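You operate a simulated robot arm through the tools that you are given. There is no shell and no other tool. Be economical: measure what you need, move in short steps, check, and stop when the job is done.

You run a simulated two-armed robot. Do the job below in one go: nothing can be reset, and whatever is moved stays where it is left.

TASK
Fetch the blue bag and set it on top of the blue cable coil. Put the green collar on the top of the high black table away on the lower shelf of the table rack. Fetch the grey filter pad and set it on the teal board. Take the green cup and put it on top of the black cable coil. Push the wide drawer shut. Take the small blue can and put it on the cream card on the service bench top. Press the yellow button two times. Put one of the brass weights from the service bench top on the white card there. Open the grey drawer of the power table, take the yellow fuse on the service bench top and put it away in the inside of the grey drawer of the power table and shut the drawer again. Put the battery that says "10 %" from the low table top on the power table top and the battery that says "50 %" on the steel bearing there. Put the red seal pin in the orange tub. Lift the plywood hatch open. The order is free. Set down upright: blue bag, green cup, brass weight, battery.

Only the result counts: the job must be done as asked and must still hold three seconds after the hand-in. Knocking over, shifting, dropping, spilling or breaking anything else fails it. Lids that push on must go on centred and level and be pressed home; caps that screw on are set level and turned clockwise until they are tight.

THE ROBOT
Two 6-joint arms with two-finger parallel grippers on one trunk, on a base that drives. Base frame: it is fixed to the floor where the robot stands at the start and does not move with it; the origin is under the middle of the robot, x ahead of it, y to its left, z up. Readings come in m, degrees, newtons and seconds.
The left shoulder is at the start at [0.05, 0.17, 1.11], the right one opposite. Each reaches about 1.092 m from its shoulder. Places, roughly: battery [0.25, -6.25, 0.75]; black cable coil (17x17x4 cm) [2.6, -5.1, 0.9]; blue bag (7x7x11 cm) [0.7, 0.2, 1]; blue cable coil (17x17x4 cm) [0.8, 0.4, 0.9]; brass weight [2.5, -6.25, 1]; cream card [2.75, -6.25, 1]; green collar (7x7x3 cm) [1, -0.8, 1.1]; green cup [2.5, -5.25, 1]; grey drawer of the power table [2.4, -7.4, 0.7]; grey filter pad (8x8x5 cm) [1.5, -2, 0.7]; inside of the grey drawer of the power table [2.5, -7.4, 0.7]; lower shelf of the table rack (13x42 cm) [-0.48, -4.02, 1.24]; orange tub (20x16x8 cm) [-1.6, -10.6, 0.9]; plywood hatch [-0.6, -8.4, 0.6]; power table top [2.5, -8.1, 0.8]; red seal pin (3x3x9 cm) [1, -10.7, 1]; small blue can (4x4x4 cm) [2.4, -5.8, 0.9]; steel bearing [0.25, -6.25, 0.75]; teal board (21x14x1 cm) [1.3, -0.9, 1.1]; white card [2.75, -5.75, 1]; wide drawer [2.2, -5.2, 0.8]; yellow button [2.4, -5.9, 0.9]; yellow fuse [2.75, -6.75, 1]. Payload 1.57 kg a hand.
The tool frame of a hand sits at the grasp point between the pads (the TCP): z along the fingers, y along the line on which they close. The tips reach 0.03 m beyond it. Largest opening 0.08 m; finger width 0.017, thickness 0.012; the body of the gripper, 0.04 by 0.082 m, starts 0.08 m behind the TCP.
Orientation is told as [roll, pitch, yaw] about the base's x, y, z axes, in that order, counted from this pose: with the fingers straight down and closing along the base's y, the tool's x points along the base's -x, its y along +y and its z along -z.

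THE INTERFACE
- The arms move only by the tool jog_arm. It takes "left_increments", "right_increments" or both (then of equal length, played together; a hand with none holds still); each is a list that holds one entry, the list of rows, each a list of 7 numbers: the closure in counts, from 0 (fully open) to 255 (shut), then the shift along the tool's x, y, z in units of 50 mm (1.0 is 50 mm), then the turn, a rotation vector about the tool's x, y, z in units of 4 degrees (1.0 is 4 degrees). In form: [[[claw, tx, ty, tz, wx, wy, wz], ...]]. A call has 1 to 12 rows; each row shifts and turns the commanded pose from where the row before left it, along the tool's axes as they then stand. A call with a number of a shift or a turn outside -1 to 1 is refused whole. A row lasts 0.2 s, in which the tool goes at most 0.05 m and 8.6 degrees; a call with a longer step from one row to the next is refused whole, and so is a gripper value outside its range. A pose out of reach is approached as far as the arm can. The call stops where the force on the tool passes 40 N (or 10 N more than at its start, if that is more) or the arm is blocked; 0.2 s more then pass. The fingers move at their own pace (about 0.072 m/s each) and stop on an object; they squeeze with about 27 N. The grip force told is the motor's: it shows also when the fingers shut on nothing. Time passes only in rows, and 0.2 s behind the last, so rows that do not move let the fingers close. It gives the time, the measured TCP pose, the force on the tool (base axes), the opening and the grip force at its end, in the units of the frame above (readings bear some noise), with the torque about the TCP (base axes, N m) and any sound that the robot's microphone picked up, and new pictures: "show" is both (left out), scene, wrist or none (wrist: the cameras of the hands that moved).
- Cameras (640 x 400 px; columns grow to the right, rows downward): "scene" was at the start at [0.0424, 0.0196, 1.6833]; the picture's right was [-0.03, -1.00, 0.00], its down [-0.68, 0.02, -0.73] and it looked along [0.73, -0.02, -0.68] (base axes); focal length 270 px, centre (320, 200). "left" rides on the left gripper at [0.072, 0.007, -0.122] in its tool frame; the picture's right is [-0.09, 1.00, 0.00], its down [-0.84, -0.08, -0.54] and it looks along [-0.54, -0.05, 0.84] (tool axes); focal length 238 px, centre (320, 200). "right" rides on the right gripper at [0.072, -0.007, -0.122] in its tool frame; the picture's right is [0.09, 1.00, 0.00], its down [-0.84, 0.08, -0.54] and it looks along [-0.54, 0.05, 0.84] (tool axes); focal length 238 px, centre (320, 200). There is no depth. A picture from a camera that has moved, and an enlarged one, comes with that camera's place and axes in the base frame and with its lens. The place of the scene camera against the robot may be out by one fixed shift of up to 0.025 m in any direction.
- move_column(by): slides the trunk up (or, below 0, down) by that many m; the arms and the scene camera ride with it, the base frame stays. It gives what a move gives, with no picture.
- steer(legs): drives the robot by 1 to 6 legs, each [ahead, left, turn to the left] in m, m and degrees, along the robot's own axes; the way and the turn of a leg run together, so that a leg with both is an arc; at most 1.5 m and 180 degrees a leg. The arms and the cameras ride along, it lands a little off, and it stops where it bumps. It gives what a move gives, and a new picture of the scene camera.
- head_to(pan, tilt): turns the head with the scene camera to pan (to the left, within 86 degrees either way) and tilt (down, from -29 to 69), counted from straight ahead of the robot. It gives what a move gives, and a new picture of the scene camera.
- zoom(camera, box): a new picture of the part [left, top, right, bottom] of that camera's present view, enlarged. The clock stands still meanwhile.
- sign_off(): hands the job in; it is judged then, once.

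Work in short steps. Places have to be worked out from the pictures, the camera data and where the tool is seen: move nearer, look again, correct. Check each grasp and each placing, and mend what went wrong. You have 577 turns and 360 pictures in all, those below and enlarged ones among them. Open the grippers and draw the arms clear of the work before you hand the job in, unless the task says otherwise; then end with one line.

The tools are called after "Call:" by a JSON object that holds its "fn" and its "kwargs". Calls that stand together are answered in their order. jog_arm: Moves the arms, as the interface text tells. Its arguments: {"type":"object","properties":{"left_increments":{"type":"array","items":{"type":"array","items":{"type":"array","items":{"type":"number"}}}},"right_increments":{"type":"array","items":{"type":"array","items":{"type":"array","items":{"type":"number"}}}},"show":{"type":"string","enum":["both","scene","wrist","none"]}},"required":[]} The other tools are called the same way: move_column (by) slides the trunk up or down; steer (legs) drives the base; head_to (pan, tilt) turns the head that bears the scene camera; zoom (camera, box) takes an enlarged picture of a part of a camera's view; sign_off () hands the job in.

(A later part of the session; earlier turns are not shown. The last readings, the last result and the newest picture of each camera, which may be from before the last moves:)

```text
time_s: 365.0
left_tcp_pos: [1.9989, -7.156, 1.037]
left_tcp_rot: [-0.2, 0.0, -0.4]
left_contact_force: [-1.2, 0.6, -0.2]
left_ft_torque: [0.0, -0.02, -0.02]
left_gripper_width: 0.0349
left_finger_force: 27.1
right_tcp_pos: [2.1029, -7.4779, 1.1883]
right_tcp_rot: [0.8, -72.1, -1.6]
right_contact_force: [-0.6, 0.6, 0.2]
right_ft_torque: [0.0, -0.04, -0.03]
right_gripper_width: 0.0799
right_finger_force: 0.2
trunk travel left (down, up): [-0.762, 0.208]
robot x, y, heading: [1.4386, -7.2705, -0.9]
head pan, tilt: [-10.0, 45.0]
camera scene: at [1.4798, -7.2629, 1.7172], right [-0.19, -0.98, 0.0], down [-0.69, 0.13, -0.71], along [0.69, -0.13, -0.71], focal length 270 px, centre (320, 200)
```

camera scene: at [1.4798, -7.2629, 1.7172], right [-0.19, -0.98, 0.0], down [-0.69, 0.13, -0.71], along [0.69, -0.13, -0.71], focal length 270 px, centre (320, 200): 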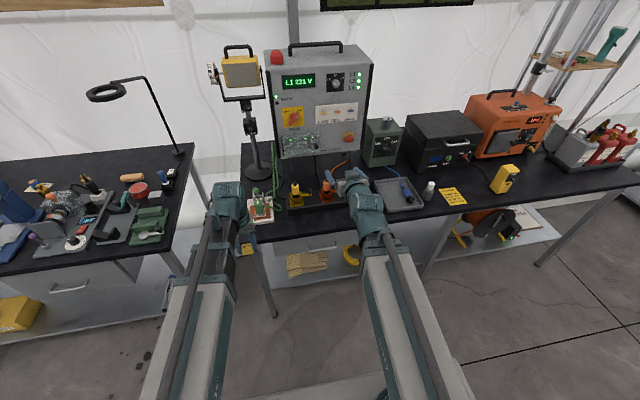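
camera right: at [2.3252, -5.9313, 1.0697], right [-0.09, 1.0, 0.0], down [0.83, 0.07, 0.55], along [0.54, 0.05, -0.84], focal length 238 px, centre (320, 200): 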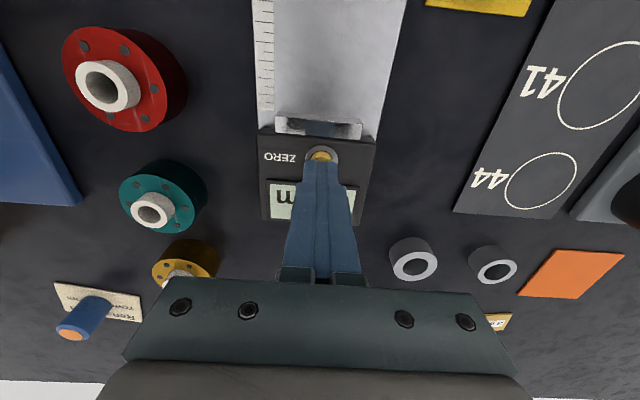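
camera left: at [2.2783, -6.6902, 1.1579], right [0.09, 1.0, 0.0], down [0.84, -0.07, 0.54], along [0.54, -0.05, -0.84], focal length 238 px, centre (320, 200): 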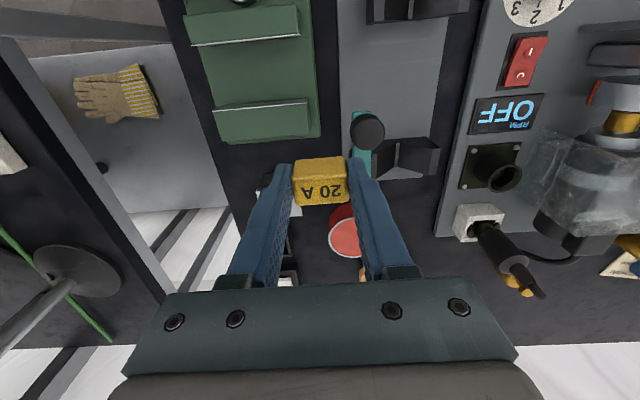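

I zoom onto the power table drawer.

Call:
{"fn": "zoom", "kwargs": {"camera": "scene", "box": [230, 190, 410, 300]}}

```text
3.56 times, centred on (320, 245) of scene
camera zoom: at [1.4798, -7.2629, 1.7172], right [-0.19, -0.98, 0.0], down [-0.69, 0.13, -0.71], along [0.69, -0.13, -0.71], focal length 958 px, centre (320, 40)
```

zoom: 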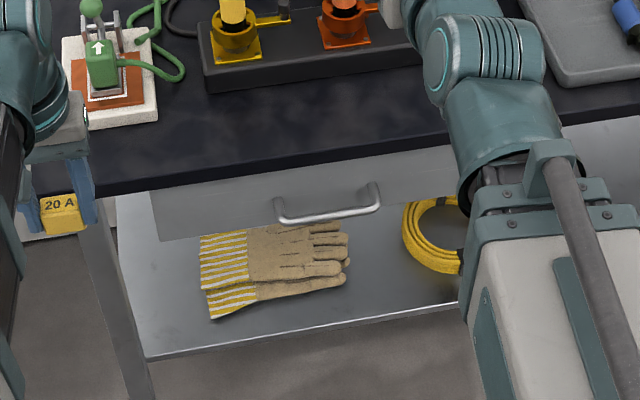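

The handle bar is at about [2.15, −7.40, 0.71]. I turn the right hand to fingers-forward and roll it so the fingers close vertically.

Call:
{"fn": "jog_arm", "kwargs": {"right_increments": [[[0, 0, 0, 0, 0, -1, 0], [0, 0, 0, 0, 0, -1, 0], [0, 0, 0, 0, 0, -1, 0], [0, 0, 0, 0, 0, -1, 0], [0, 0, 0, 0, 0, -0.5, -0.8], [0, 0, 0, 0, 0, 0, -1], [0, 0, 0, 0, 0, 0, -1], [0, 0, 0, 0, 0, 0, -1], [0, 0, 0, 0, 0, 0, -1], [0, 0, 0, 0, 0, 0, -1], [0, 0, 0, 0, 0, 0, -1], [0, 0, 0, 0, 0, 0, -1]]], "show": "none"}}

Call:
{"fn": "jog_arm", "kwargs": {"right_increments": [[[0, 0, 0, 0, 0, 0, -1], [0, 0, 0, 0, 0, 0, -1], [0, 0, 0, 0, 0, 0, -1], [0, 0, 0, 0, 0, 0, -1], [0, 0, 0, 0, 0, 0, -1], [0, 0, 0, 0, 0, 0, -1], [0, 0, 0, 0, 0, 0, -1], [0, 0, 0, 0, 0, 0, -1], [0, 0, 0, 0, 0, 0, -1], [0, 0, 0, 0, 0, 0, -1], [0, 0, 0, 0, 0, 0, -1], [0, 0, 0, 0, 0, 0, -1]]], "show": "wrist"}}

```text
time_s: 367.6
left_tcp_pos: [1.9987, -7.1556, 1.0369]
left_tcp_rot: [-0.3, -0.1, -0.4]
left_contact_force: [0.9, 0.4, -0.5]
left_ft_torque: [0.03, 0.0, -0.04]
left_gripper_width: 0.0348
left_finger_force: 27.3
right_tcp_pos: [2.1139, -7.4769, 1.2468]
right_tcp_rot: [-84.7, -61.0, 85.0]
right_contact_force: [-0.6, 0.8, 0.3]
right_ft_torque: [0.0, 0.03, 0.02]
right_gripper_width: 0.08
right_finger_force: 0.1
right hand out of reach, approached as far as the arm can: row 1, 2, 3, 4, 5
trunk travel left (down, up): [-0.762, 0.208]
robot x, y, heading: [1.4391, -7.2674, -0.9]
head pan, tilt: [-10.0, 45.0]
```

```text
time_s: 370.2
left_tcp_pos: [1.9986, -7.1559, 1.0383]
left_tcp_rot: [-0.2, 0.0, -0.4]
left_contact_force: [-1.1, -1.1, -0.3]
left_ft_torque: [-0.02, 0.0, 0.03]
left_gripper_width: 0.0346
left_finger_force: 26.9
right_tcp_pos: [2.1137, -7.4766, 1.2468]
right_tcp_rot: [-87.4, -13.1, 89.1]
right_contact_force: [-0.6, 0.2, 0.4]
right_ft_torque: [0.01, 0.0, -0.01]
right_gripper_width: 0.08
right_finger_force: 0.1
trunk travel left (down, up): [-0.762, 0.208]
robot x, y, heading: [1.443, -7.2678, -0.9]
head pan, tilt: [-10.0, 45.0]
camera right: at [1.9923, -7.5481, 1.2438], right [-0.04, 0.14, -0.99], down [-0.53, 0.83, 0.14], along [0.85, 0.53, 0.04], focal length 238 px, centre (320, 200)
```

right: 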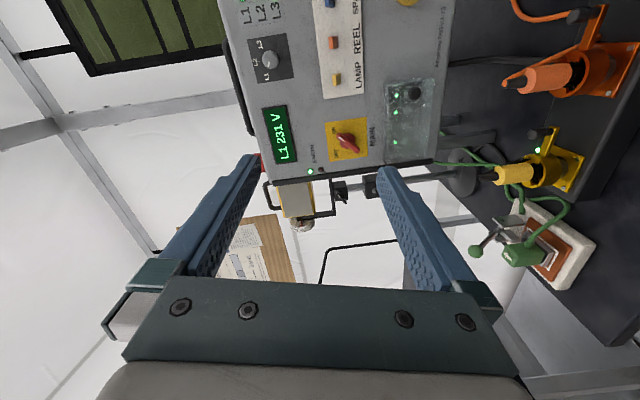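

The roll works: the fingers now close vertically. I finish the roll, back off 6 cm and align in y, then lower to drawer height.

Call:
{"fn": "jog_arm", "kwargs": {"right_increments": [[[0, 0, 0, -0.6, 0, 0, -1], [0, 0, 0, -0.6, 0, 0, -1], [0, 0, 0, 0, 0, 0, -1], [0, -0.75, 0, 0, 0, 0, -0.2], [0, -0.75, 0, 0, 0, 0, 0], [0, 0, 0, 0, 0, 0, 0]]], "show": "none"}}

Call:
{"fn": "move_column", "kwargs": {"by": -0.35}}

Call:
{"fn": "jog_arm", "kwargs": {"right_increments": [[[0, 0, 0, 0, 0, 0, 0]]]}}

```text
time_s: 371.6
left_tcp_pos: [1.9999, -7.1567, 1.0369]
left_tcp_rot: [-0.2, 0.0, -0.4]
left_contact_force: [-0.6, 0.4, -1.0]
left_ft_torque: [0.01, -0.02, -0.01]
left_gripper_width: 0.0348
left_finger_force: 27.2
right_tcp_pos: [2.1156, -7.423, 1.2446]
right_tcp_rot: [-86.9, -0.9, 89.9]
right_contact_force: [0.3, -1.0, 0.4]
right_ft_torque: [-0.01, 0.0, 0.02]
right_gripper_width: 0.08
right_finger_force: 0.0
right hand out of reach, approached as far as the arm can: row 1, 2, 4, 5
trunk travel left (down, up): [-0.762, 0.208]
robot x, y, heading: [1.4413, -7.2693, -1.0]
head pan, tilt: [-10.0, 45.0]
```

```text
time_s: 375.0
left_tcp_pos: [1.9998, -7.1563, 0.6873]
left_tcp_rot: [-0.1, 0.0, -0.4]
left_contact_force: [0.0, 1.1, -0.2]
left_ft_torque: [0.02, 0.0, 0.0]
left_gripper_width: 0.0347
left_finger_force: 26.5
right_tcp_pos: [2.115, -7.4234, 0.8961]
right_tcp_rot: [-86.8, -0.4, 89.8]
right_contact_force: [0.1, 0.1, -0.1]
right_ft_torque: [-0.03, 0.03, 0.03]
right_gripper_width: 0.0802
right_finger_force: 0.0
trunk travel left (down, up): [-0.412, 0.558]
robot x, y, heading: [1.4382, -7.2719, -1.0]
head pan, tilt: [-10.0, 45.0]
```

```text
time_s: 375.4
left_tcp_pos: [1.9989, -7.1556, 0.6872]
left_tcp_rot: [-0.1, 0.0, -0.3]
left_contact_force: [-0.1, -0.2, -0.8]
left_ft_torque: [0.0, -0.03, -0.01]
left_gripper_width: 0.0348
left_finger_force: 27.4
right_tcp_pos: [2.1157, -7.4244, 0.8957]
right_tcp_rot: [-86.9, -0.4, 89.9]
right_contact_force: [-0.7, 1.4, 0.2]
right_ft_torque: [0.02, 0.02, -0.02]
right_gripper_width: 0.0798
right_finger_force: 0.1
trunk travel left (down, up): [-0.412, 0.558]
robot x, y, heading: [1.443, -7.2676, -0.8]
head pan, tilt: [-10.0, 45.0]
camera scene: at [1.4798, -7.263, 1.3672], right [-0.19, -0.98, 0.0], down [-0.69, 0.14, -0.71], along [0.69, -0.14, -0.71], focal length 270 px, centre (320, 200)
camera right: at [1.9946, -7.4957, 0.909], right [-0.05, -0.09, -0.99], down [-0.54, 0.84, -0.04], along [0.84, 0.54, -0.09], focal length 238 px, centre (320, 200)
```

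scene: 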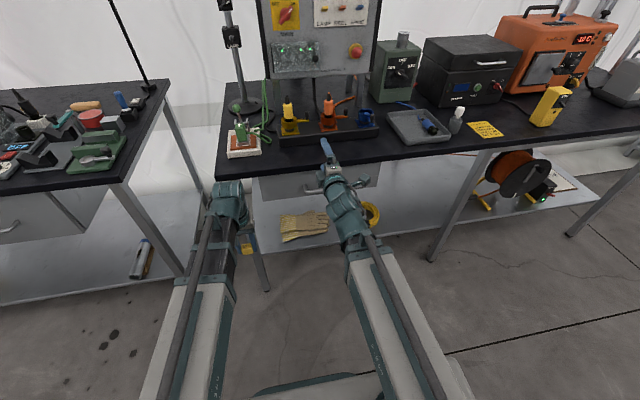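
right: 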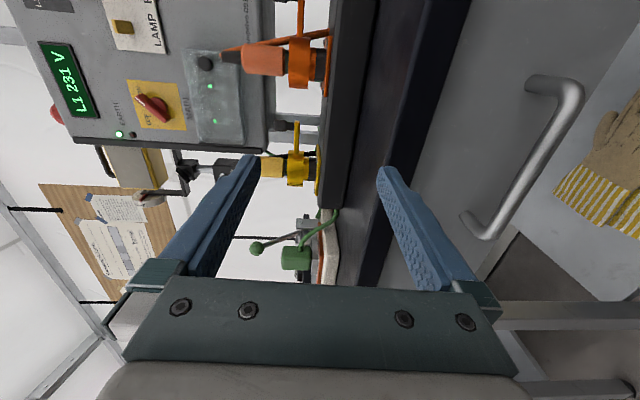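

The handle is visible, with its centre at about y −7.427 and z≈0.745. I back the base 6 cm so the fingers clear the bar, then lower to its height.

Call:
{"fn": "steer", "kwargs": {"legs": [[-0.06, 0, 0]]}}

Call:
{"fn": "move_column", "kwargs": {"by": -0.15}}

Call:
{"fn": "jog_arm", "kwargs": {"right_increments": [[[0, 0, 0, 0, 0, 0, 0]]], "show": "wrist"}}

```text
time_s: 376.4
left_tcp_pos: [1.9393, -7.155, 0.6853]
left_tcp_rot: [-0.1, 0.0, -0.3]
left_contact_force: [0.0, 0.4, 0.3]
left_ft_torque: [-0.01, 0.06, -0.02]
left_gripper_width: 0.0345
left_finger_force: 27.4
right_tcp_pos: [2.0561, -7.4232, 0.8944]
right_tcp_rot: [-86.8, -0.4, 89.8]
right_contact_force: [-0.3, -1.0, 0.1]
right_ft_torque: [0.02, -0.04, 0.02]
right_gripper_width: 0.0799
right_finger_force: 0.1
trunk travel left (down, up): [-0.412, 0.558]
robot x, y, heading: [1.3808, -7.2708, -0.9]
head pan, tilt: [-10.0, 45.0]
camera scene: at [1.4198, -7.2619, 1.3672], right [-0.19, -0.98, 0.0], down [-0.69, 0.14, -0.71], along [0.69, -0.14, -0.71], focal length 270 px, centre (320, 200)
```

scene: 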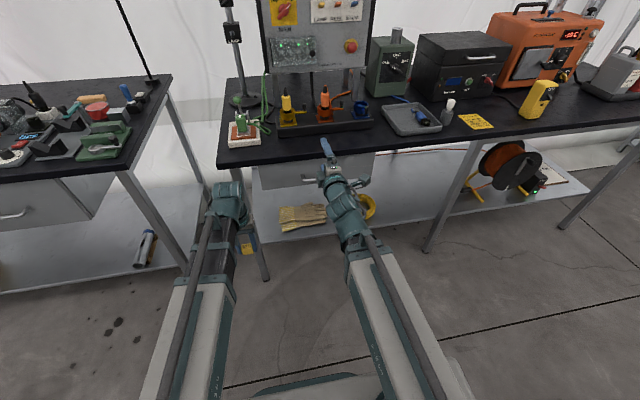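

```text
time_s: 378.1
left_tcp_pos: [1.9395, -7.1552, 0.5368]
left_tcp_rot: [-0.2, 0.0, -0.5]
left_contact_force: [0.0, -1.0, -0.6]
left_ft_torque: [-0.01, 0.01, 0.04]
left_gripper_width: 0.0345
left_finger_force: 26.7
right_tcp_pos: [2.0547, -7.423, 0.7455]
right_tcp_rot: [-86.9, -0.5, 89.9]
right_contact_force: [-0.1, -0.4, -0.4]
right_ft_torque: [0.02, 0.0, 0.03]
right_gripper_width: 0.08
right_finger_force: 0.1
trunk travel left (down, up): [-0.262, 0.708]
robot x, y, heading: [1.3831, -7.2696, -1.3]
head pan, tilt: [-10.0, 45.0]
```

```text
time_s: 378.5
left_tcp_pos: [1.9383, -7.1553, 0.5373]
left_tcp_rot: [-0.3, 0.1, -0.5]
left_contact_force: [-0.8, -0.6, -0.1]
left_ft_torque: [-0.01, 0.01, -0.03]
left_gripper_width: 0.0347
left_finger_force: 26.7
right_tcp_pos: [2.056, -7.4239, 0.745]
right_tcp_rot: [-86.8, -0.3, 89.8]
right_contact_force: [-0.1, 0.4, -0.4]
right_ft_torque: [-0.01, 0.01, 0.02]
right_gripper_width: 0.0796
right_finger_force: 0.1
trunk travel left (down, up): [-0.262, 0.708]
robot x, y, heading: [1.3802, -7.2698, -1.0]
head pan, tilt: [-10.0, 45.0]
camera right: at [1.9343, -7.4949, 0.759], right [-0.05, -0.09, -0.99], down [-0.54, 0.84, -0.04], along [0.84, 0.54, -0.09], focal length 238 px, centre (320, 200)
```

right: 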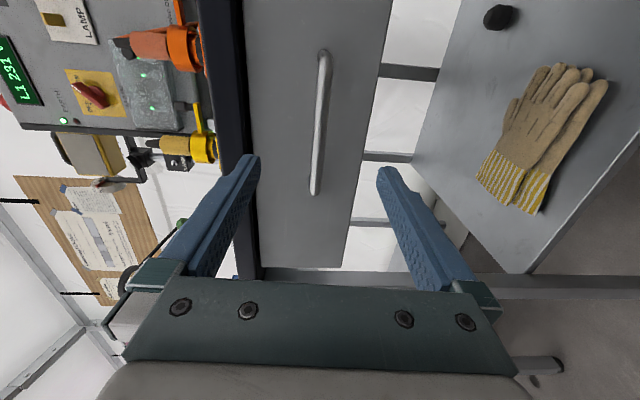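

The handle bar is exactly centred between the fingers. I advance 8 cm and close on it.

Call:
{"fn": "jog_arm", "kwargs": {"right_increments": [[[0, 0, 0, 0.8, 0, 0, 0], [0, 0, 0, 0.6, 0, 0, 0], [0, 0, 0, 0.2, 0, 0, 0], [0, 0, 0, 0, 0, 0, 0]]], "show": "wrist"}}

```text
time_s: 379.5
left_tcp_pos: [1.9395, -7.1548, 0.5365]
left_tcp_rot: [-0.2, 0.0, -0.4]
left_contact_force: [0.2, 0.5, -1.1]
left_ft_torque: [-0.01, 0.02, 0.01]
left_gripper_width: 0.0349
left_finger_force: 27.0
right_tcp_pos: [2.1351, -7.4223, 0.7451]
right_tcp_rot: [-86.8, -0.4, 89.8]
right_contact_force: [0.7, 0.4, -0.5]
right_ft_torque: [-0.01, -0.02, -0.04]
right_gripper_width: 0.0802
right_finger_force: 0.0
right hand out of reach, approached as far as the arm can: row 2
trunk travel left (down, up): [-0.262, 0.708]
robot x, y, heading: [1.3824, -7.2681, -1.2]
head pan, tilt: [-10.0, 45.0]
camera right: at [2.0134, -7.495, 0.7589], right [-0.05, -0.09, -0.99], down [-0.54, 0.84, -0.04], along [0.84, 0.54, -0.09], focal length 238 px, centre (320, 200)
```

right: 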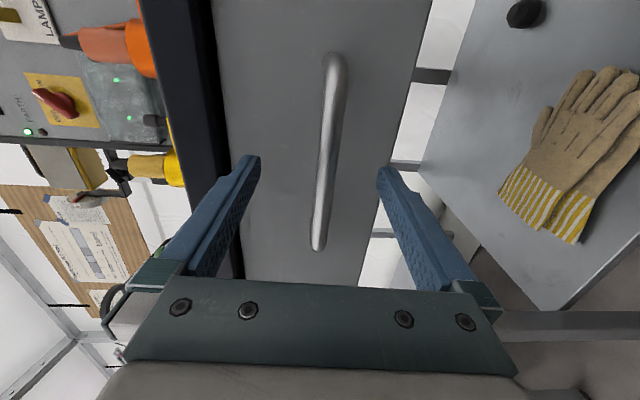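

The handle is at x≈2.145, within the pads. I close the fingers on it.

Call:
{"fn": "jog_arm", "kwargs": {"right_increments": [[[0, 0, 0, 0.12, 0, 0, 0], [255, 0, 0, 0, 0, 0, 0], [255, 0, 0, 0, 0, 0, 0], [255, 0, 0, 0, 0, 0, 0], [255, 0, 0, 0, 0, 0, 0]]], "show": "wrist"}}

```text
time_s: 380.9
left_tcp_pos: [1.9394, -7.1541, 0.5365]
left_tcp_rot: [-0.2, 0.1, -0.4]
left_contact_force: [0.2, 0.0, -1.1]
left_ft_torque: [0.0, 0.0, -0.03]
left_gripper_width: 0.0347
left_finger_force: 26.3
right_tcp_pos: [2.1416, -7.424, 0.7413]
right_tcp_rot: [-86.1, -0.3, 89.5]
right_contact_force: [-0.3, 3.5, -23.1]
right_ft_torque: [-0.3, 0.06, -0.82]
right_gripper_width: 0.0118
right_finger_force: 28.7
trunk travel left (down, up): [-0.262, 0.708]
robot x, y, heading: [1.38, -7.2673, -1.1]
head pan, tilt: [-10.0, 45.0]
stopped in row 5 (right hand): the force on the tool passed its limit at 41 N (the readings are from after the stop); the commanded pose is now the measured one
camera right: at [2.0197, -7.4949, 0.757], right [-0.07, -0.09, -0.99], down [-0.54, 0.84, -0.04], along [0.84, 0.53, -0.1], focal length 238 px, centre (320, 200)
```

right: 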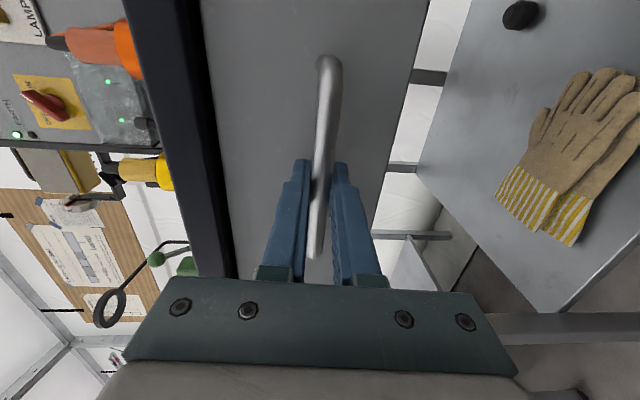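

The bar is gripped. I relieve the vertical load by lowering 5 mm, then pull the drawer open by driving back.

Call:
{"fn": "move_column", "kwargs": {"by": -0.005}}

Call:
{"fn": "steer", "kwargs": {"legs": [[-0.12, 0, 0]]}}

```text
time_s: 381.4
left_tcp_pos: [1.9369, -7.155, 0.533]
left_tcp_rot: [-0.2, -0.1, -0.4]
left_contact_force: [0.2, -0.3, -0.1]
left_ft_torque: [0.01, -0.01, 0.0]
left_gripper_width: 0.0348
left_finger_force: 26.7
right_tcp_pos: [2.1401, -7.4231, 0.7416]
right_tcp_rot: [-87.0, -0.3, 89.8]
right_contact_force: [2.8, -5.9, 23.1]
right_ft_torque: [-0.17, -0.03, 0.87]
right_gripper_width: 0.0119
right_finger_force: 28.8
trunk travel left (down, up): [-0.257, 0.713]
robot x, y, heading: [1.3803, -7.2687, -1.1]
head pan, tilt: [-10.0, 45.0]
```

```text
time_s: 383.0
left_tcp_pos: [1.8185, -7.1547, 0.5317]
left_tcp_rot: [-0.1, 0.0, -0.5]
left_contact_force: [0.1, 0.4, 0.4]
left_ft_torque: [-0.05, 0.02, 0.03]
left_gripper_width: 0.0348
left_finger_force: 27.3
right_tcp_pos: [2.0188, -7.4233, 0.7417]
right_tcp_rot: [-87.2, -0.3, 89.8]
right_contact_force: [0.7, -3.5, 16.0]
right_ft_torque: [-0.16, -0.05, 0.84]
right_gripper_width: 0.0116
right_finger_force: 29.2
trunk travel left (down, up): [-0.257, 0.713]
robot x, y, heading: [1.2546, -7.269, -1.2]
head pan, tilt: [-10.0, 45.0]
stopped in leg 1: the force on the tool passed its limit at 44 N (the readings are from after the stop); the commanded pose is now the measured one
camera scene: at [1.2977, -7.2597, 1.212], right [-0.19, -0.98, 0.0], down [-0.69, 0.14, -0.71], along [0.69, -0.14, -0.71], focal length 270 px, centre (320, 200)
```

scene: 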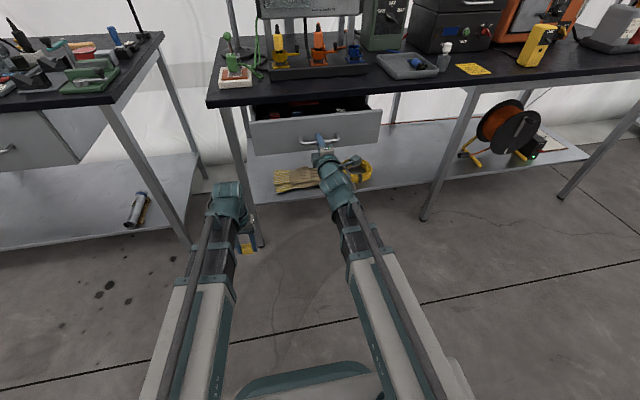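

The drawer is 12 cm open. I pull a further 8 cm.

Call:
{"fn": "steer", "kwargs": {"legs": [[-0.08, 0, 0]]}}

```text
time_s: 384.0
left_tcp_pos: [1.7361, -7.1525, 0.5338]
left_tcp_rot: [-0.2, -0.2, -0.5]
left_contact_force: [0.4, -1.0, -0.4]
left_ft_torque: [0.01, 0.04, 0.01]
left_gripper_width: 0.0349
left_finger_force: 27.3
right_tcp_pos: [1.937, -7.4231, 0.7412]
right_tcp_rot: [-87.0, -0.3, 89.7]
right_contact_force: [1.1, -19.2, 24.8]
right_ft_torque: [-0.22, -0.07, -0.05]
right_gripper_width: 0.0119
right_finger_force: 28.4
trunk travel left (down, up): [-0.257, 0.713]
robot x, y, heading: [1.176, -7.2677, -1.2]
head pan, tilt: [-10.0, 45.0]
camera scene: at [1.2147, -7.259, 1.2124], right [-0.19, -0.98, 0.0], down [-0.69, 0.14, -0.71], along [0.69, -0.14, -0.71], focal length 270 px, centre (320, 200)
```

scene: 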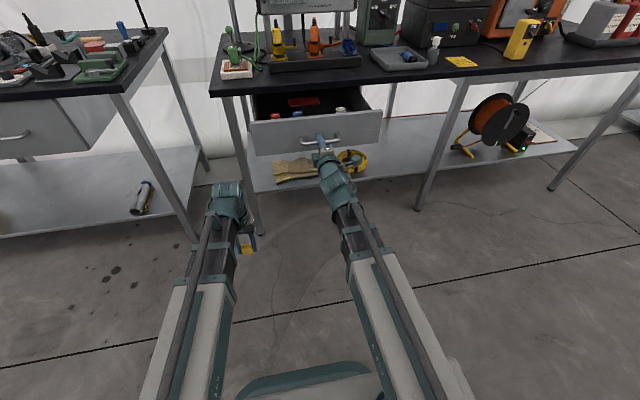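

The drawer is open 20 cm. I release the handle, back off, raise and shift right so the left hand lines up with the drawer.

Call:
{"fn": "jog_arm", "kwargs": {"right_increments": [[[0, 0, 0, 0, 0, 0, 0], [0, 0, 0, 0, 0, 0, 0], [0, 0, 0, 0, 0, 0, 0]]], "show": "none"}}

Call:
{"fn": "steer", "kwargs": {"legs": [[-0.12, 0, 0]]}}

Call:
{"fn": "move_column", "kwargs": {"by": 0.38}}

Call:
{"fn": "steer", "kwargs": {"legs": [[0, -0.22, 1], [0.35, 0, 0]]}}

```text
time_s: 384.8
left_tcp_pos: [1.7355, -7.1518, 0.5318]
left_tcp_rot: [-0.1, 0.0, -0.5]
left_contact_force: [-0.3, 0.1, -0.6]
left_ft_torque: [0.01, 0.02, -0.01]
left_gripper_width: 0.035
left_finger_force: 26.9
right_tcp_pos: [1.9365, -7.4218, 0.74]
right_tcp_rot: [-86.8, -0.4, 89.6]
right_contact_force: [-0.3, -0.7, -0.7]
right_ft_torque: [0.0, -0.02, -0.02]
right_gripper_width: 0.0799
right_finger_force: 0.0
trunk travel left (down, up): [-0.257, 0.713]
robot x, y, heading: [1.1752, -7.2725, -1.1]
head pan, tilt: [-10.0, 45.0]
```

```text
time_s: 386.1
left_tcp_pos: [1.6155, -7.1493, 0.5325]
left_tcp_rot: [-0.2, 0.1, -0.5]
left_contact_force: [0.5, 0.5, -0.9]
left_ft_torque: [-0.01, 0.03, 0.04]
left_gripper_width: 0.0348
left_finger_force: 26.9
right_tcp_pos: [1.816, -7.419, 0.7402]
right_tcp_rot: [-86.9, -0.3, 89.7]
right_contact_force: [-0.6, -0.3, 0.3]
right_ft_torque: [0.0, 0.02, -0.01]
right_gripper_width: 0.0804
right_finger_force: 0.0
trunk travel left (down, up): [-0.257, 0.713]
robot x, y, heading: [1.0546, -7.2634, -1.2]
head pan, tilt: [-10.0, 45.0]
camera scene: at [1.0959, -7.2557, 1.2122], right [-0.19, -0.98, 0.0], down [-0.69, 0.14, -0.71], along [0.69, -0.14, -0.71], focal length 270 px, centre (320, 200)
```

scene: 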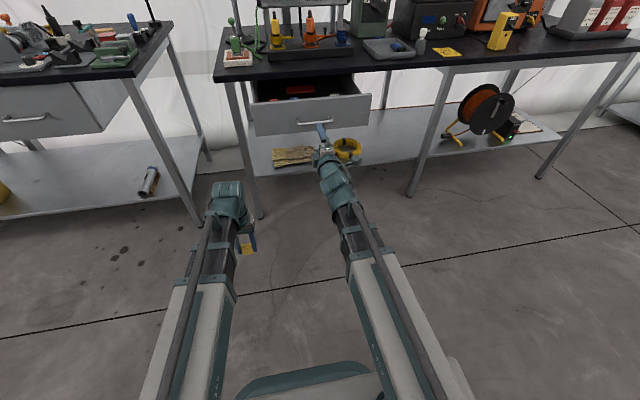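

```text
time_s: 389.7
left_tcp_pos: [1.6158, -7.1489, 0.9106]
left_tcp_rot: [-0.2, -0.1, -0.4]
left_contact_force: [-0.2, -0.6, -0.2]
left_ft_torque: [-0.03, 0.0, -0.01]
left_gripper_width: 0.0347
left_finger_force: 26.9
right_tcp_pos: [1.8172, -7.4193, 1.1202]
right_tcp_rot: [-86.9, -0.2, 89.7]
right_contact_force: [-0.8, 0.1, 0.0]
right_ft_torque: [0.01, -0.02, -0.01]
right_gripper_width: 0.08
right_finger_force: 0.1
trunk travel left (down, up): [-0.637, 0.333]
robot x, y, heading: [1.0586, -7.2651, -1.2]
head pan, tilt: [-10.0, 45.0]
```

```text
time_s: 393.3
left_tcp_pos: [1.9637, -7.3678, 0.912]
left_tcp_rot: [-0.2, 0.0, 0.4]
left_contact_force: [-0.6, 0.4, 0.3]
left_ft_torque: [0.03, -0.02, 0.01]
left_gripper_width: 0.0349
left_finger_force: 26.8
right_tcp_pos: [2.1683, -7.6341, 1.1195]
right_tcp_rot: [-86.9, -0.3, 90.4]
right_contact_force: [0.0, 0.2, -0.2]
right_ft_torque: [-0.01, 0.02, -0.04]
right_gripper_width: 0.0801
right_finger_force: 0.1
trunk travel left (down, up): [-0.637, 0.333]
robot x, y, heading: [1.405, -7.4869, -0.4]
head pan, tilt: [-10.0, 45.0]
camera scene: at [1.4452, -7.4804, 1.5921], right [-0.18, -0.98, 0.0], down [-0.7, 0.13, -0.71], along [0.7, -0.13, -0.71], focal length 270 px, centre (320, 200)
```

scene: 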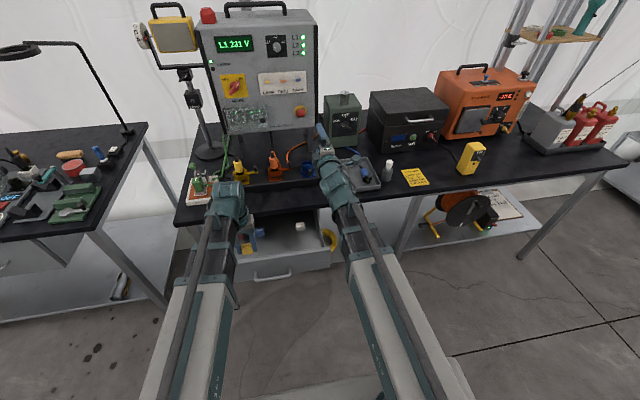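

I back the base 0.15 so the right hand stays in front of the table, extend the left hand over the drawer and look in.

Call:
{"fn": "steer", "kwargs": {"legs": [[-0.15, 0, 0]]}}

Call:
{"fn": "jog_arm", "kwargs": {"left_increments": [[[255, -0.8, 0, 0, 0, 0, 0], [255, -0.8, 0, 0, 0, 0, 0], [255, -0.8, 0, 0, 0, 0, 0], [255, -0.8, 0, 0, 0, 0, 0], [255, 0, 0, 0, 0, 0, 0]]]}}

```text
time_s: 394.7
left_tcp_pos: [1.8136, -7.3667, 0.9123]
left_tcp_rot: [-0.2, -0.1, 0.2]
left_contact_force: [0.2, 0.0, 0.5]
left_ft_torque: [0.02, 0.0, 0.02]
left_gripper_width: 0.0348
left_finger_force: 26.9
right_tcp_pos: [2.0172, -7.6353, 1.1209]
right_tcp_rot: [-86.9, -0.4, 90.3]
right_contact_force: [0.5, 1.2, 0.1]
right_ft_torque: [0.0, -0.01, 0.04]
right_gripper_width: 0.0798
right_finger_force: 0.1
trunk travel left (down, up): [-0.637, 0.333]
robot x, y, heading: [1.2539, -7.4881, -0.4]
head pan, tilt: [-10.0, 45.0]
camera scene: at [1.2948, -7.4792, 1.5922], right [-0.18, -0.98, 0.0], down [-0.69, 0.13, -0.71], along [0.7, -0.13, -0.71], focal length 270 px, centre (320, 200)
```

scene: 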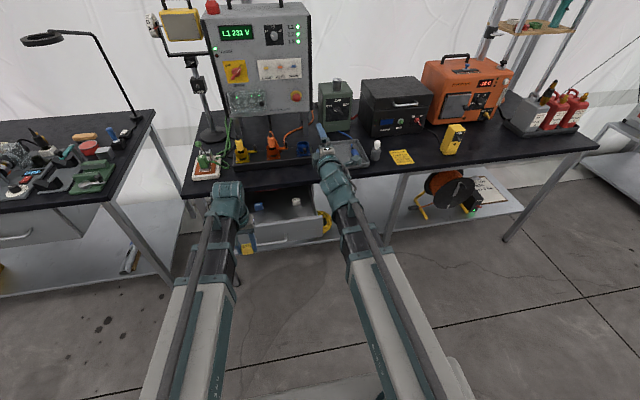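

```text
time_s: 395.9
left_tcp_pos: [1.9746, -7.3671, 0.9118]
left_tcp_rot: [-0.2, 0.0, 0.2]
left_contact_force: [0.4, -0.2, -0.4]
left_ft_torque: [-0.02, 0.0, -0.03]
left_gripper_width: 0.0348
left_finger_force: 27.5
right_tcp_pos: [2.0184, -7.6345, 1.1202]
right_tcp_rot: [-86.9, -0.2, 90.3]
right_contact_force: [0.2, 0.2, -0.6]
right_ft_torque: [0.02, 0.02, 0.02]
right_gripper_width: 0.0798
right_finger_force: 0.0
trunk travel left (down, up): [-0.637, 0.333]
robot x, y, heading: [1.2562, -7.4894, -0.4]
head pan, tilt: [-10.0, 45.0]
camera scene: at [1.2956, -7.4792, 1.5922], right [-0.18, -0.98, 0.0], down [-0.7, 0.13, -0.71], along [0.7, -0.13, -0.71], focal length 270 px, centre (320, 200)
camera left: at [1.9024, -7.3602, 1.033], right [0.09, 1.0, 0.0], down [0.84, -0.07, 0.54], along [0.54, -0.05, -0.84], focal length 238 px, centre (320, 200)
```

scene: 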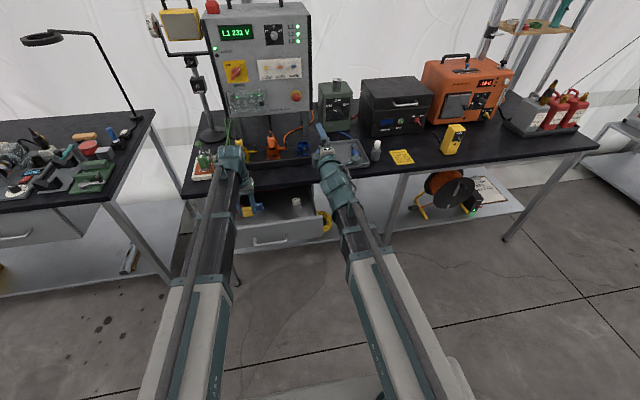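
left: 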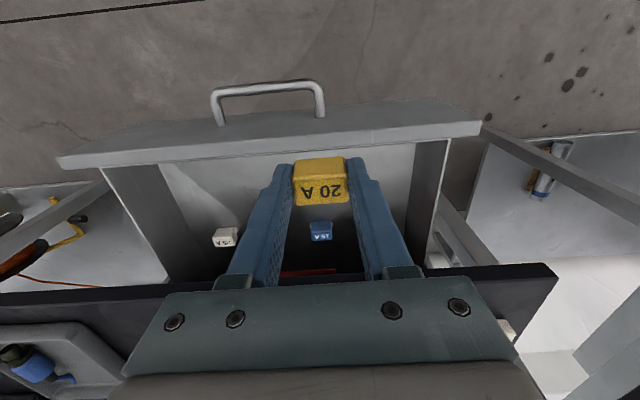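

The drawer already holds a few fuses near the back; the front is free. I position at [2.08, −7.39] and lower in.

Call:
{"fn": "jog_arm", "kwargs": {"left_increments": [[[255, -0.7, -0.15, 0, 0, 0, 0], [255, -0.7, -0.15, 0, 0, 0, 0], [255, -0.7, -0.15, 0, 0, 0, 0], [255, 0, 0, 0, 0, 0, 0]]], "show": "none"}}

Call:
{"fn": "move_column", "kwargs": {"by": -0.12}}

Call:
{"fn": "jog_arm", "kwargs": {"left_increments": [[[255, 0, 0, 0, 0, 0, 0]]], "show": "wrist"}}

```text
time_s: 396.9
left_tcp_pos: [2.0804, -7.3875, 0.9128]
left_tcp_rot: [-0.1, -0.1, 0.2]
left_contact_force: [0.3, 1.3, -0.7]
left_ft_torque: [-0.01, 0.0, 0.01]
left_gripper_width: 0.0349
left_finger_force: 27.2
right_tcp_pos: [2.018, -7.6351, 1.1204]
right_tcp_rot: [-87.0, -0.3, 90.2]
right_contact_force: [0.0, -0.2, 0.1]
right_ft_torque: [0.01, 0.0, 0.01]
right_gripper_width: 0.0798
right_finger_force: 0.1
trunk travel left (down, up): [-0.637, 0.333]
robot x, y, heading: [1.2555, -7.4851, -0.5]
head pan, tilt: [-10.0, 45.0]
```

```text
time_s: 398.4
left_tcp_pos: [2.0786, -7.3854, 0.7911]
left_tcp_rot: [-0.1, 0.0, 0.2]
left_contact_force: [-0.3, -0.7, -0.4]
left_ft_torque: [0.01, 0.0, -0.03]
left_gripper_width: 0.0347
left_finger_force: 26.9
right_tcp_pos: [2.0181, -7.6352, 1.0005]
right_tcp_rot: [-86.8, -0.2, 90.3]
right_contact_force: [0.2, -0.1, 0.3]
right_ft_torque: [-0.01, -0.01, -0.01]
right_gripper_width: 0.0801
right_finger_force: 0.0
trunk travel left (down, up): [-0.517, 0.453]
robot x, y, heading: [1.2576, -7.4884, -0.4]
head pan, tilt: [-10.0, 45.0]
```

```text
time_s: 398.8
left_tcp_pos: [2.0805, -7.3855, 0.7916]
left_tcp_rot: [-0.2, -0.1, 0.2]
left_contact_force: [-0.2, 0.5, -0.6]
left_ft_torque: [0.01, 0.0, -0.02]
left_gripper_width: 0.0351
left_finger_force: 26.8
right_tcp_pos: [2.0183, -7.6354, 1.0]
right_tcp_rot: [-87.0, -0.4, 90.3]
right_contact_force: [-0.5, 0.2, -0.5]
right_ft_torque: [-0.02, 0.02, -0.01]
right_gripper_width: 0.0801
right_finger_force: 0.1
trunk travel left (down, up): [-0.517, 0.453]
robot x, y, heading: [1.257, -7.489, -0.3]
head pan, tilt: [-10.0, 45.0]
camera left: at [2.0077, -7.3791, 0.913], right [0.09, 1.0, 0.0], down [0.84, -0.07, 0.54], along [0.54, -0.05, -0.84], focal length 238 px, centre (320, 200)
```

left: 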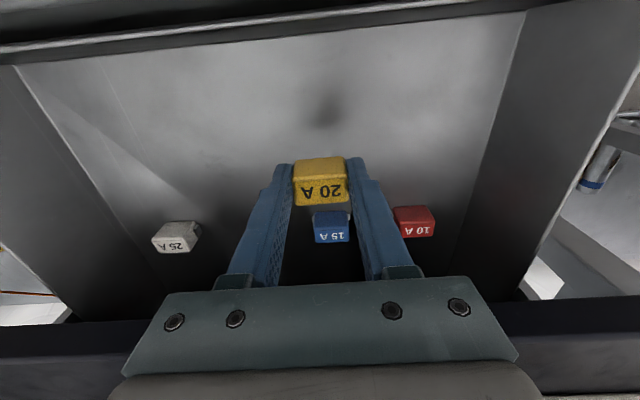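

There is clear floor beneath. I lower to contact.

Call:
{"fn": "move_column", "kwargs": {"by": -0.04}}

Call:
{"fn": "move_column", "kwargs": {"by": -0.01}}

Call:
{"fn": "move_column", "kwargs": {"by": -0.008}}

```text
time_s: 399.6
left_tcp_pos: [2.0813, -7.3859, 0.7519]
left_tcp_rot: [-0.3, 0.0, 0.2]
left_contact_force: [0.1, 0.7, -0.9]
left_ft_torque: [-0.01, 0.0, -0.02]
left_gripper_width: 0.0349
left_finger_force: 27.2
right_tcp_pos: [2.0185, -7.6335, 0.9606]
right_tcp_rot: [-87.0, -0.2, 90.2]
right_contact_force: [0.6, -0.7, 0.3]
right_ft_torque: [0.0, 0.02, -0.04]
right_gripper_width: 0.0801
right_finger_force: 0.1
trunk travel left (down, up): [-0.477, 0.493]
robot x, y, heading: [1.2575, -7.4892, -0.4]
head pan, tilt: [-10.0, 45.0]
```

```text
time_s: 400.2
left_tcp_pos: [2.0799, -7.3866, 0.7412]
left_tcp_rot: [-0.2, 0.0, 0.2]
left_contact_force: [-0.3, -0.6, -0.8]
left_ft_torque: [0.02, 0.0, 0.04]
left_gripper_width: 0.0347
left_finger_force: 27.4
right_tcp_pos: [2.0183, -7.634, 0.9504]
right_tcp_rot: [-86.8, -0.3, 90.3]
right_contact_force: [-0.4, -0.4, -0.1]
right_ft_torque: [0.01, 0.0, -0.02]
right_gripper_width: 0.0801
right_finger_force: 0.1
trunk travel left (down, up): [-0.467, 0.503]
robot x, y, heading: [1.2553, -7.4891, -0.4]
head pan, tilt: [-10.0, 45.0]
```

```text
time_s: 400.8
left_tcp_pos: [2.0791, -7.3865, 0.735]
left_tcp_rot: [0.0, 0.0, 0.2]
left_contact_force: [-0.9, 0.8, 18.4]
left_ft_torque: [0.07, -0.04, 0.02]
left_gripper_width: 0.0345
left_finger_force: 27.5
right_tcp_pos: [2.0167, -7.6353, 0.9436]
right_tcp_rot: [-86.9, -0.3, 90.3]
right_contact_force: [-0.1, -0.5, -0.4]
right_ft_torque: [0.0, 0.02, -0.02]
right_gripper_width: 0.0798
right_finger_force: 0.1
trunk travel left (down, up): [-0.459, 0.511]
robot x, y, heading: [1.2564, -7.4893, -0.5]
head pan, tilt: [-10.0, 45.0]
```

The fuse touches the drawer floor. I release and lift out.

Call:
{"fn": "jog_arm", "kwargs": {"left_increments": [[[80, 0, 0, 0, 0, 0, 0], [80, 0, 0, 0, 0, 0, 0]]], "show": "none"}}

Call:
{"fn": "move_column", "kwargs": {"by": 0.2}}

Call:
{"fn": "jog_arm", "kwargs": {"left_increments": [[[80, 0.9, 0, 0, 0, 0, 0], [80, 0.9, 0, 0, 0, 0, 0], [255, 0.9, 0, 0, 0, 0, 0], [255, 0.9, 0, 0, 0, 0, 0], [255, 0, 0, 0, 0, 0, 0]]], "show": "wrist"}}

```text
time_s: 401.4
left_tcp_pos: [2.0802, -7.3861, 0.7333]
left_tcp_rot: [-0.2, -0.1, 0.3]
left_contact_force: [-0.6, 0.2, -0.5]
left_ft_torque: [0.01, 0.0, -0.01]
left_gripper_width: 0.0552
left_finger_force: 0.0
right_tcp_pos: [2.018, -7.6344, 0.9413]
right_tcp_rot: [-86.9, -0.4, 90.4]
right_contact_force: [0.6, -0.4, 0.6]
right_ft_torque: [0.02, -0.02, -0.03]
right_gripper_width: 0.0797
right_finger_force: 0.1
trunk travel left (down, up): [-0.459, 0.511]
robot x, y, heading: [1.2579, -7.4814, -0.2]
head pan, tilt: [-10.0, 45.0]
```

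```text
time_s: 403.5
left_tcp_pos: [2.0806, -7.386, 0.9328]
left_tcp_rot: [-0.3, 0.0, 0.2]
left_contact_force: [-0.6, 0.2, 0.2]
left_ft_torque: [-0.02, -0.01, 0.0]
left_gripper_width: 0.0549
left_finger_force: 0.1
right_tcp_pos: [2.0186, -7.635, 1.1415]
right_tcp_rot: [-86.8, -0.3, 90.3]
right_contact_force: [-0.7, -0.1, -0.4]
right_ft_torque: [-0.01, -0.01, 0.01]
right_gripper_width: 0.0801
right_finger_force: 0.1
trunk travel left (down, up): [-0.659, 0.311]
robot x, y, heading: [1.254, -7.4853, -0.4]
head pan, tilt: [-10.0, 45.0]
```

```text
time_s: 404.7
left_tcp_pos: [1.9013, -7.3868, 0.9341]
left_tcp_rot: [-0.2, 0.0, 0.2]
left_contact_force: [0.0, -0.3, -0.5]
left_ft_torque: [-0.02, -0.02, -0.05]
left_gripper_width: 0.0
left_finger_force: 21.5
right_tcp_pos: [2.0182, -7.6345, 1.1419]
right_tcp_rot: [-86.9, -0.3, 90.3]
right_contact_force: [1.1, 1.0, 0.6]
right_ft_torque: [-0.01, 0.0, 0.03]
right_gripper_width: 0.0799
right_finger_force: 0.1
trunk travel left (down, up): [-0.659, 0.311]
robot x, y, heading: [1.2547, -7.4879, -0.6]
head pan, tilt: [-10.0, 45.0]
camera left: at [1.8294, -7.3798, 1.055], right [0.09, 1.0, 0.0], down [0.84, -0.07, 0.54], along [0.54, -0.05, -0.84], focal length 238 px, centre (320, 200)
```

left: 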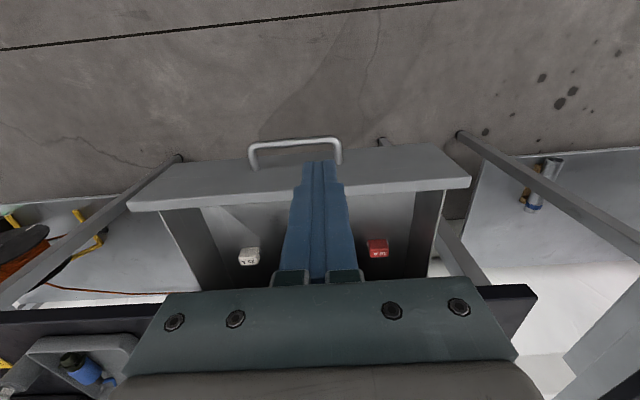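

The fuse lies in the drawer (now behind the hand in view). To shut the drawer I'll push with the right hand's forward-pointing closed fingers beside the handle: back off, align at y≈−7.55, and lower.

Call:
{"fn": "steer", "kwargs": {"legs": [[-0.16, 0, 0]]}}

Call:
{"fn": "jog_arm", "kwargs": {"right_increments": [[[255, -0.6, 0, 0, 0, 0, 0], [255, -0.6, 0, 0, 0, 0, 0], [255, -0.6, 0, 0, 0, 0, 0], [255, 0, 0, 0, 0, 0, 0], [255, 0, 0, 0, 0, 0, 0]]], "show": "none"}}

Call:
{"fn": "move_column", "kwargs": {"by": -0.39}}

Call:
{"fn": "jog_arm", "kwargs": {"right_increments": [[[255, 0, 0, 0, 0, 0, 0]]]}}

```text
time_s: 406.1
left_tcp_pos: [1.7421, -7.3874, 0.9349]
left_tcp_rot: [-0.2, 0.1, 0.0]
left_contact_force: [-0.4, -0.3, 0.1]
left_ft_torque: [0.02, -0.04, -0.01]
left_gripper_width: 0.0
left_finger_force: 21.4
right_tcp_pos: [1.8569, -7.6364, 1.1427]
right_tcp_rot: [-87.0, -0.3, 90.2]
right_contact_force: [-0.3, 0.5, -0.4]
right_ft_torque: [0.02, 0.03, 0.0]
right_gripper_width: 0.0799
right_finger_force: 0.0
trunk travel left (down, up): [-0.659, 0.311]
robot x, y, heading: [1.0993, -7.4855, -0.7]
head pan, tilt: [-10.0, 45.0]
camera scene: at [1.1348, -7.4778, 1.6142], right [-0.19, -0.98, 0.0], down [-0.69, 0.13, -0.71], along [0.7, -0.13, -0.71], focal length 270 px, centre (320, 200)
```

scene: 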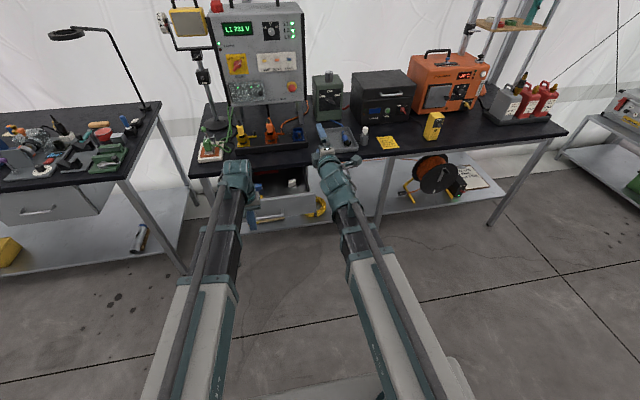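

```text
time_s: 407.4
left_tcp_pos: [1.7417, -7.3877, 0.9342]
left_tcp_rot: [-0.2, 0.0, 0.0]
left_contact_force: [0.1, -0.2, -0.2]
left_ft_torque: [-0.04, 0.0, -0.01]
left_gripper_width: 0.0
left_finger_force: 21.5
right_tcp_pos: [1.8566, -7.546, 1.1412]
right_tcp_rot: [-86.8, -0.3, 90.1]
right_contact_force: [0.1, 0.0, -0.3]
right_ft_torque: [0.01, 0.0, 0.0]
right_gripper_width: 0.0
right_finger_force: 21.1
trunk travel left (down, up): [-0.659, 0.311]
robot x, y, heading: [1.0973, -7.4837, -0.7]
head pan, tilt: [-10.0, 45.0]
```

```text
time_s: 411.1
left_tcp_pos: [1.7422, -7.3868, 0.5448]
left_tcp_rot: [-0.2, 0.0, 0.0]
left_contact_force: [0.0, 0.7, -0.3]
left_ft_torque: [0.01, 0.01, -0.01]
left_gripper_width: 0.0
left_finger_force: 21.8
right_tcp_pos: [1.8561, -7.5456, 0.7521]
right_tcp_rot: [-86.8, -0.2, 90.1]
right_contact_force: [0.6, -0.6, 0.4]
right_ft_torque: [0.01, 0.0, 0.02]
right_gripper_width: 0.0
right_finger_force: 21.2
trunk travel left (down, up): [-0.269, 0.701]
robot x, y, heading: [1.1006, -7.4849, -0.7]
head pan, tilt: [-10.0, 45.0]
```

```text
time_s: 411.5
left_tcp_pos: [1.7421, -7.3875, 0.5445]
left_tcp_rot: [-0.3, -0.1, 0.0]
left_contact_force: [0.5, -0.3, 0.2]
left_ft_torque: [-0.01, -0.02, 0.03]
left_gripper_width: 0.0
left_finger_force: 21.6
right_tcp_pos: [1.856, -7.5459, 0.7514]
right_tcp_rot: [-86.8, -0.3, 90.2]
right_contact_force: [0.7, 0.2, -0.1]
right_ft_torque: [0.01, 0.02, 0.0]
right_gripper_width: 0.0
right_finger_force: 20.8
trunk travel left (down, up): [-0.269, 0.701]
robot x, y, heading: [1.0989, -7.4856, -0.6]
head pan, tilt: [-10.0, 45.0]
camera scene: at [1.1357, -7.4778, 1.2242], right [-0.19, -0.98, 0.0], down [-0.69, 0.13, -0.71], along [0.69, -0.13, -0.71], focal length 270 px, centre (320, 200)
camera right: at [1.7351, -7.6188, 0.7659], right [-0.05, -0.09, -0.99], down [-0.55, 0.84, -0.04], along [0.84, 0.54, -0.09], focal length 238 px, centre (320, 200)
```

scene: 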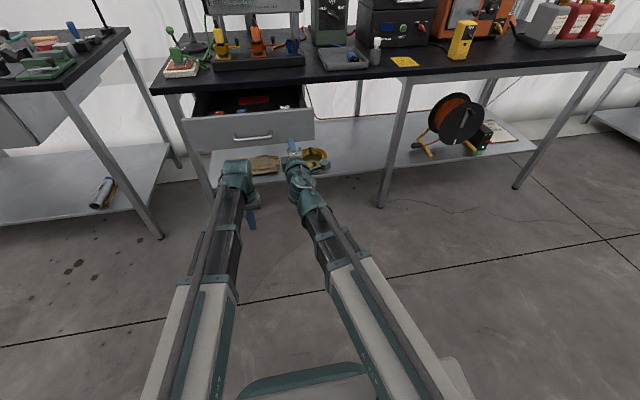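
right: 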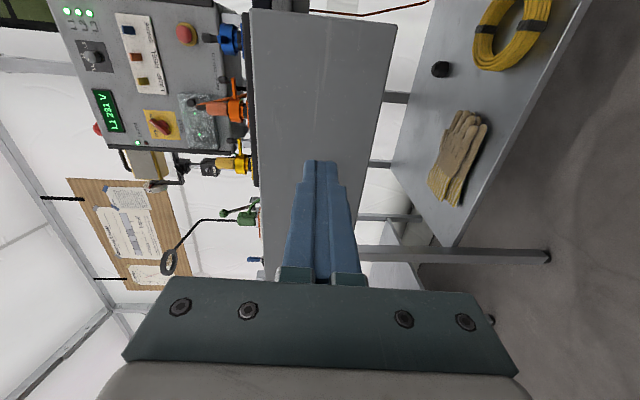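

The drawer front is directly ahead of the fingers, clear of the handle. I push by driving forward.

Call:
{"fn": "steer", "kwargs": {"legs": [[0.28, 0, 0]]}}

```text
time_s: 413.4
left_tcp_pos: [2.015, -7.3928, 0.5442]
left_tcp_rot: [-0.1, 0.0, -0.2]
left_contact_force: [0.6, -0.2, 0.0]
left_ft_torque: [0.01, -0.01, 0.01]
left_gripper_width: 0.0001
left_finger_force: 21.1
right_tcp_pos: [2.1288, -7.5508, 0.752]
right_tcp_rot: [-86.8, -0.4, 90.0]
right_contact_force: [-0.4, -0.2, -0.1]
right_ft_torque: [0.02, 0.04, -0.01]
right_gripper_width: 0.0
right_finger_force: 21.3
trunk travel left (down, up): [-0.269, 0.701]
robot x, y, heading: [1.3681, -7.4896, -1.0]
head pan, tilt: [-10.0, 45.0]
camera scene: at [1.4083, -7.4814, 1.2242], right [-0.19, -0.98, 0.0], down [-0.69, 0.13, -0.71], along [0.69, -0.13, -0.71], focal length 270 px, centre (320, 200)
```

scene: 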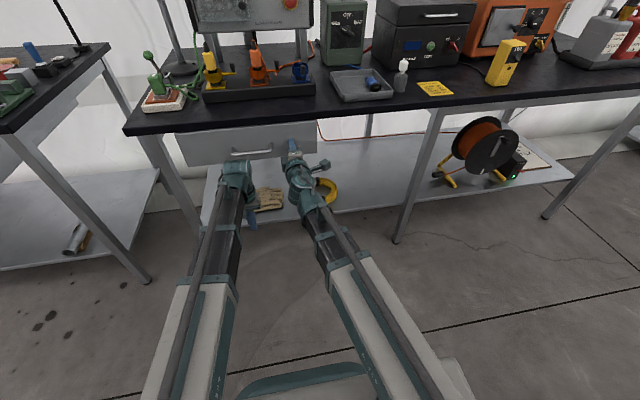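

Nearly shut. I push the last centimetres with the arm until it stops.

Call:
{"fn": "jog_arm", "kwargs": {"right_increments": [[[255, 0, 0, 0.2, 0, 0, 0], [255, 0, 0, 0.2, 0, 0, 0], [255, 0, 0, 0.2, 0, 0, 0], [255, 0, 0, 0.2, 0, 0, 0], [255, 0, 0, 0.2, 0, 0, 0], [255, 0, 0, 0.2, 0, 0, 0]]], "show": "wrist"}}

```text
time_s: 414.2
left_tcp_pos: [2.0145, -7.3918, 0.5446]
left_tcp_rot: [-0.1, 0.0, -0.2]
left_contact_force: [0.3, 0.1, -0.4]
left_ft_torque: [0.02, 0.0, 0.01]
left_gripper_width: 0.0
left_finger_force: 20.9
right_tcp_pos: [2.1474, -7.5519, 0.752]
right_tcp_rot: [-86.7, -0.3, 90.0]
right_contact_force: [-6.7, 0.0, -0.7]
right_ft_torque: [-0.01, -0.01, 0.02]
right_gripper_width: 0.0
right_finger_force: 21.7
trunk travel left (down, up): [-0.269, 0.701]
robot x, y, heading: [1.3706, -7.4898, -0.5]
head pan, tilt: [-10.0, 45.0]
stopped in row 3 (right hand): the force on the tool passed its limit at 52 N (the readings are from after the stop); the commanded pose is now the measured one
camera right: at [2.0263, -7.6241, 0.7659], right [-0.06, -0.09, -0.99], down [-0.55, 0.84, -0.04], along [0.84, 0.54, -0.09], focal length 238 px, centre (320, 200)
```

right: 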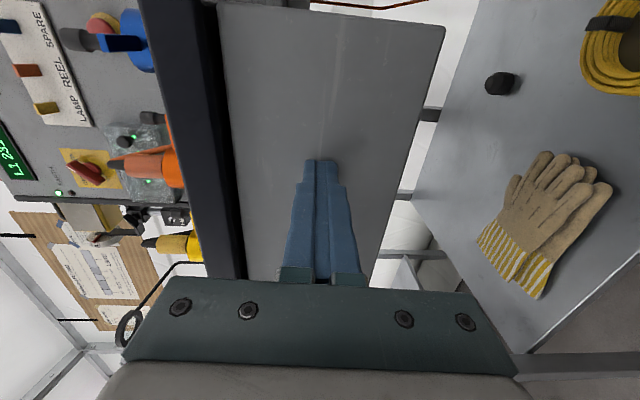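

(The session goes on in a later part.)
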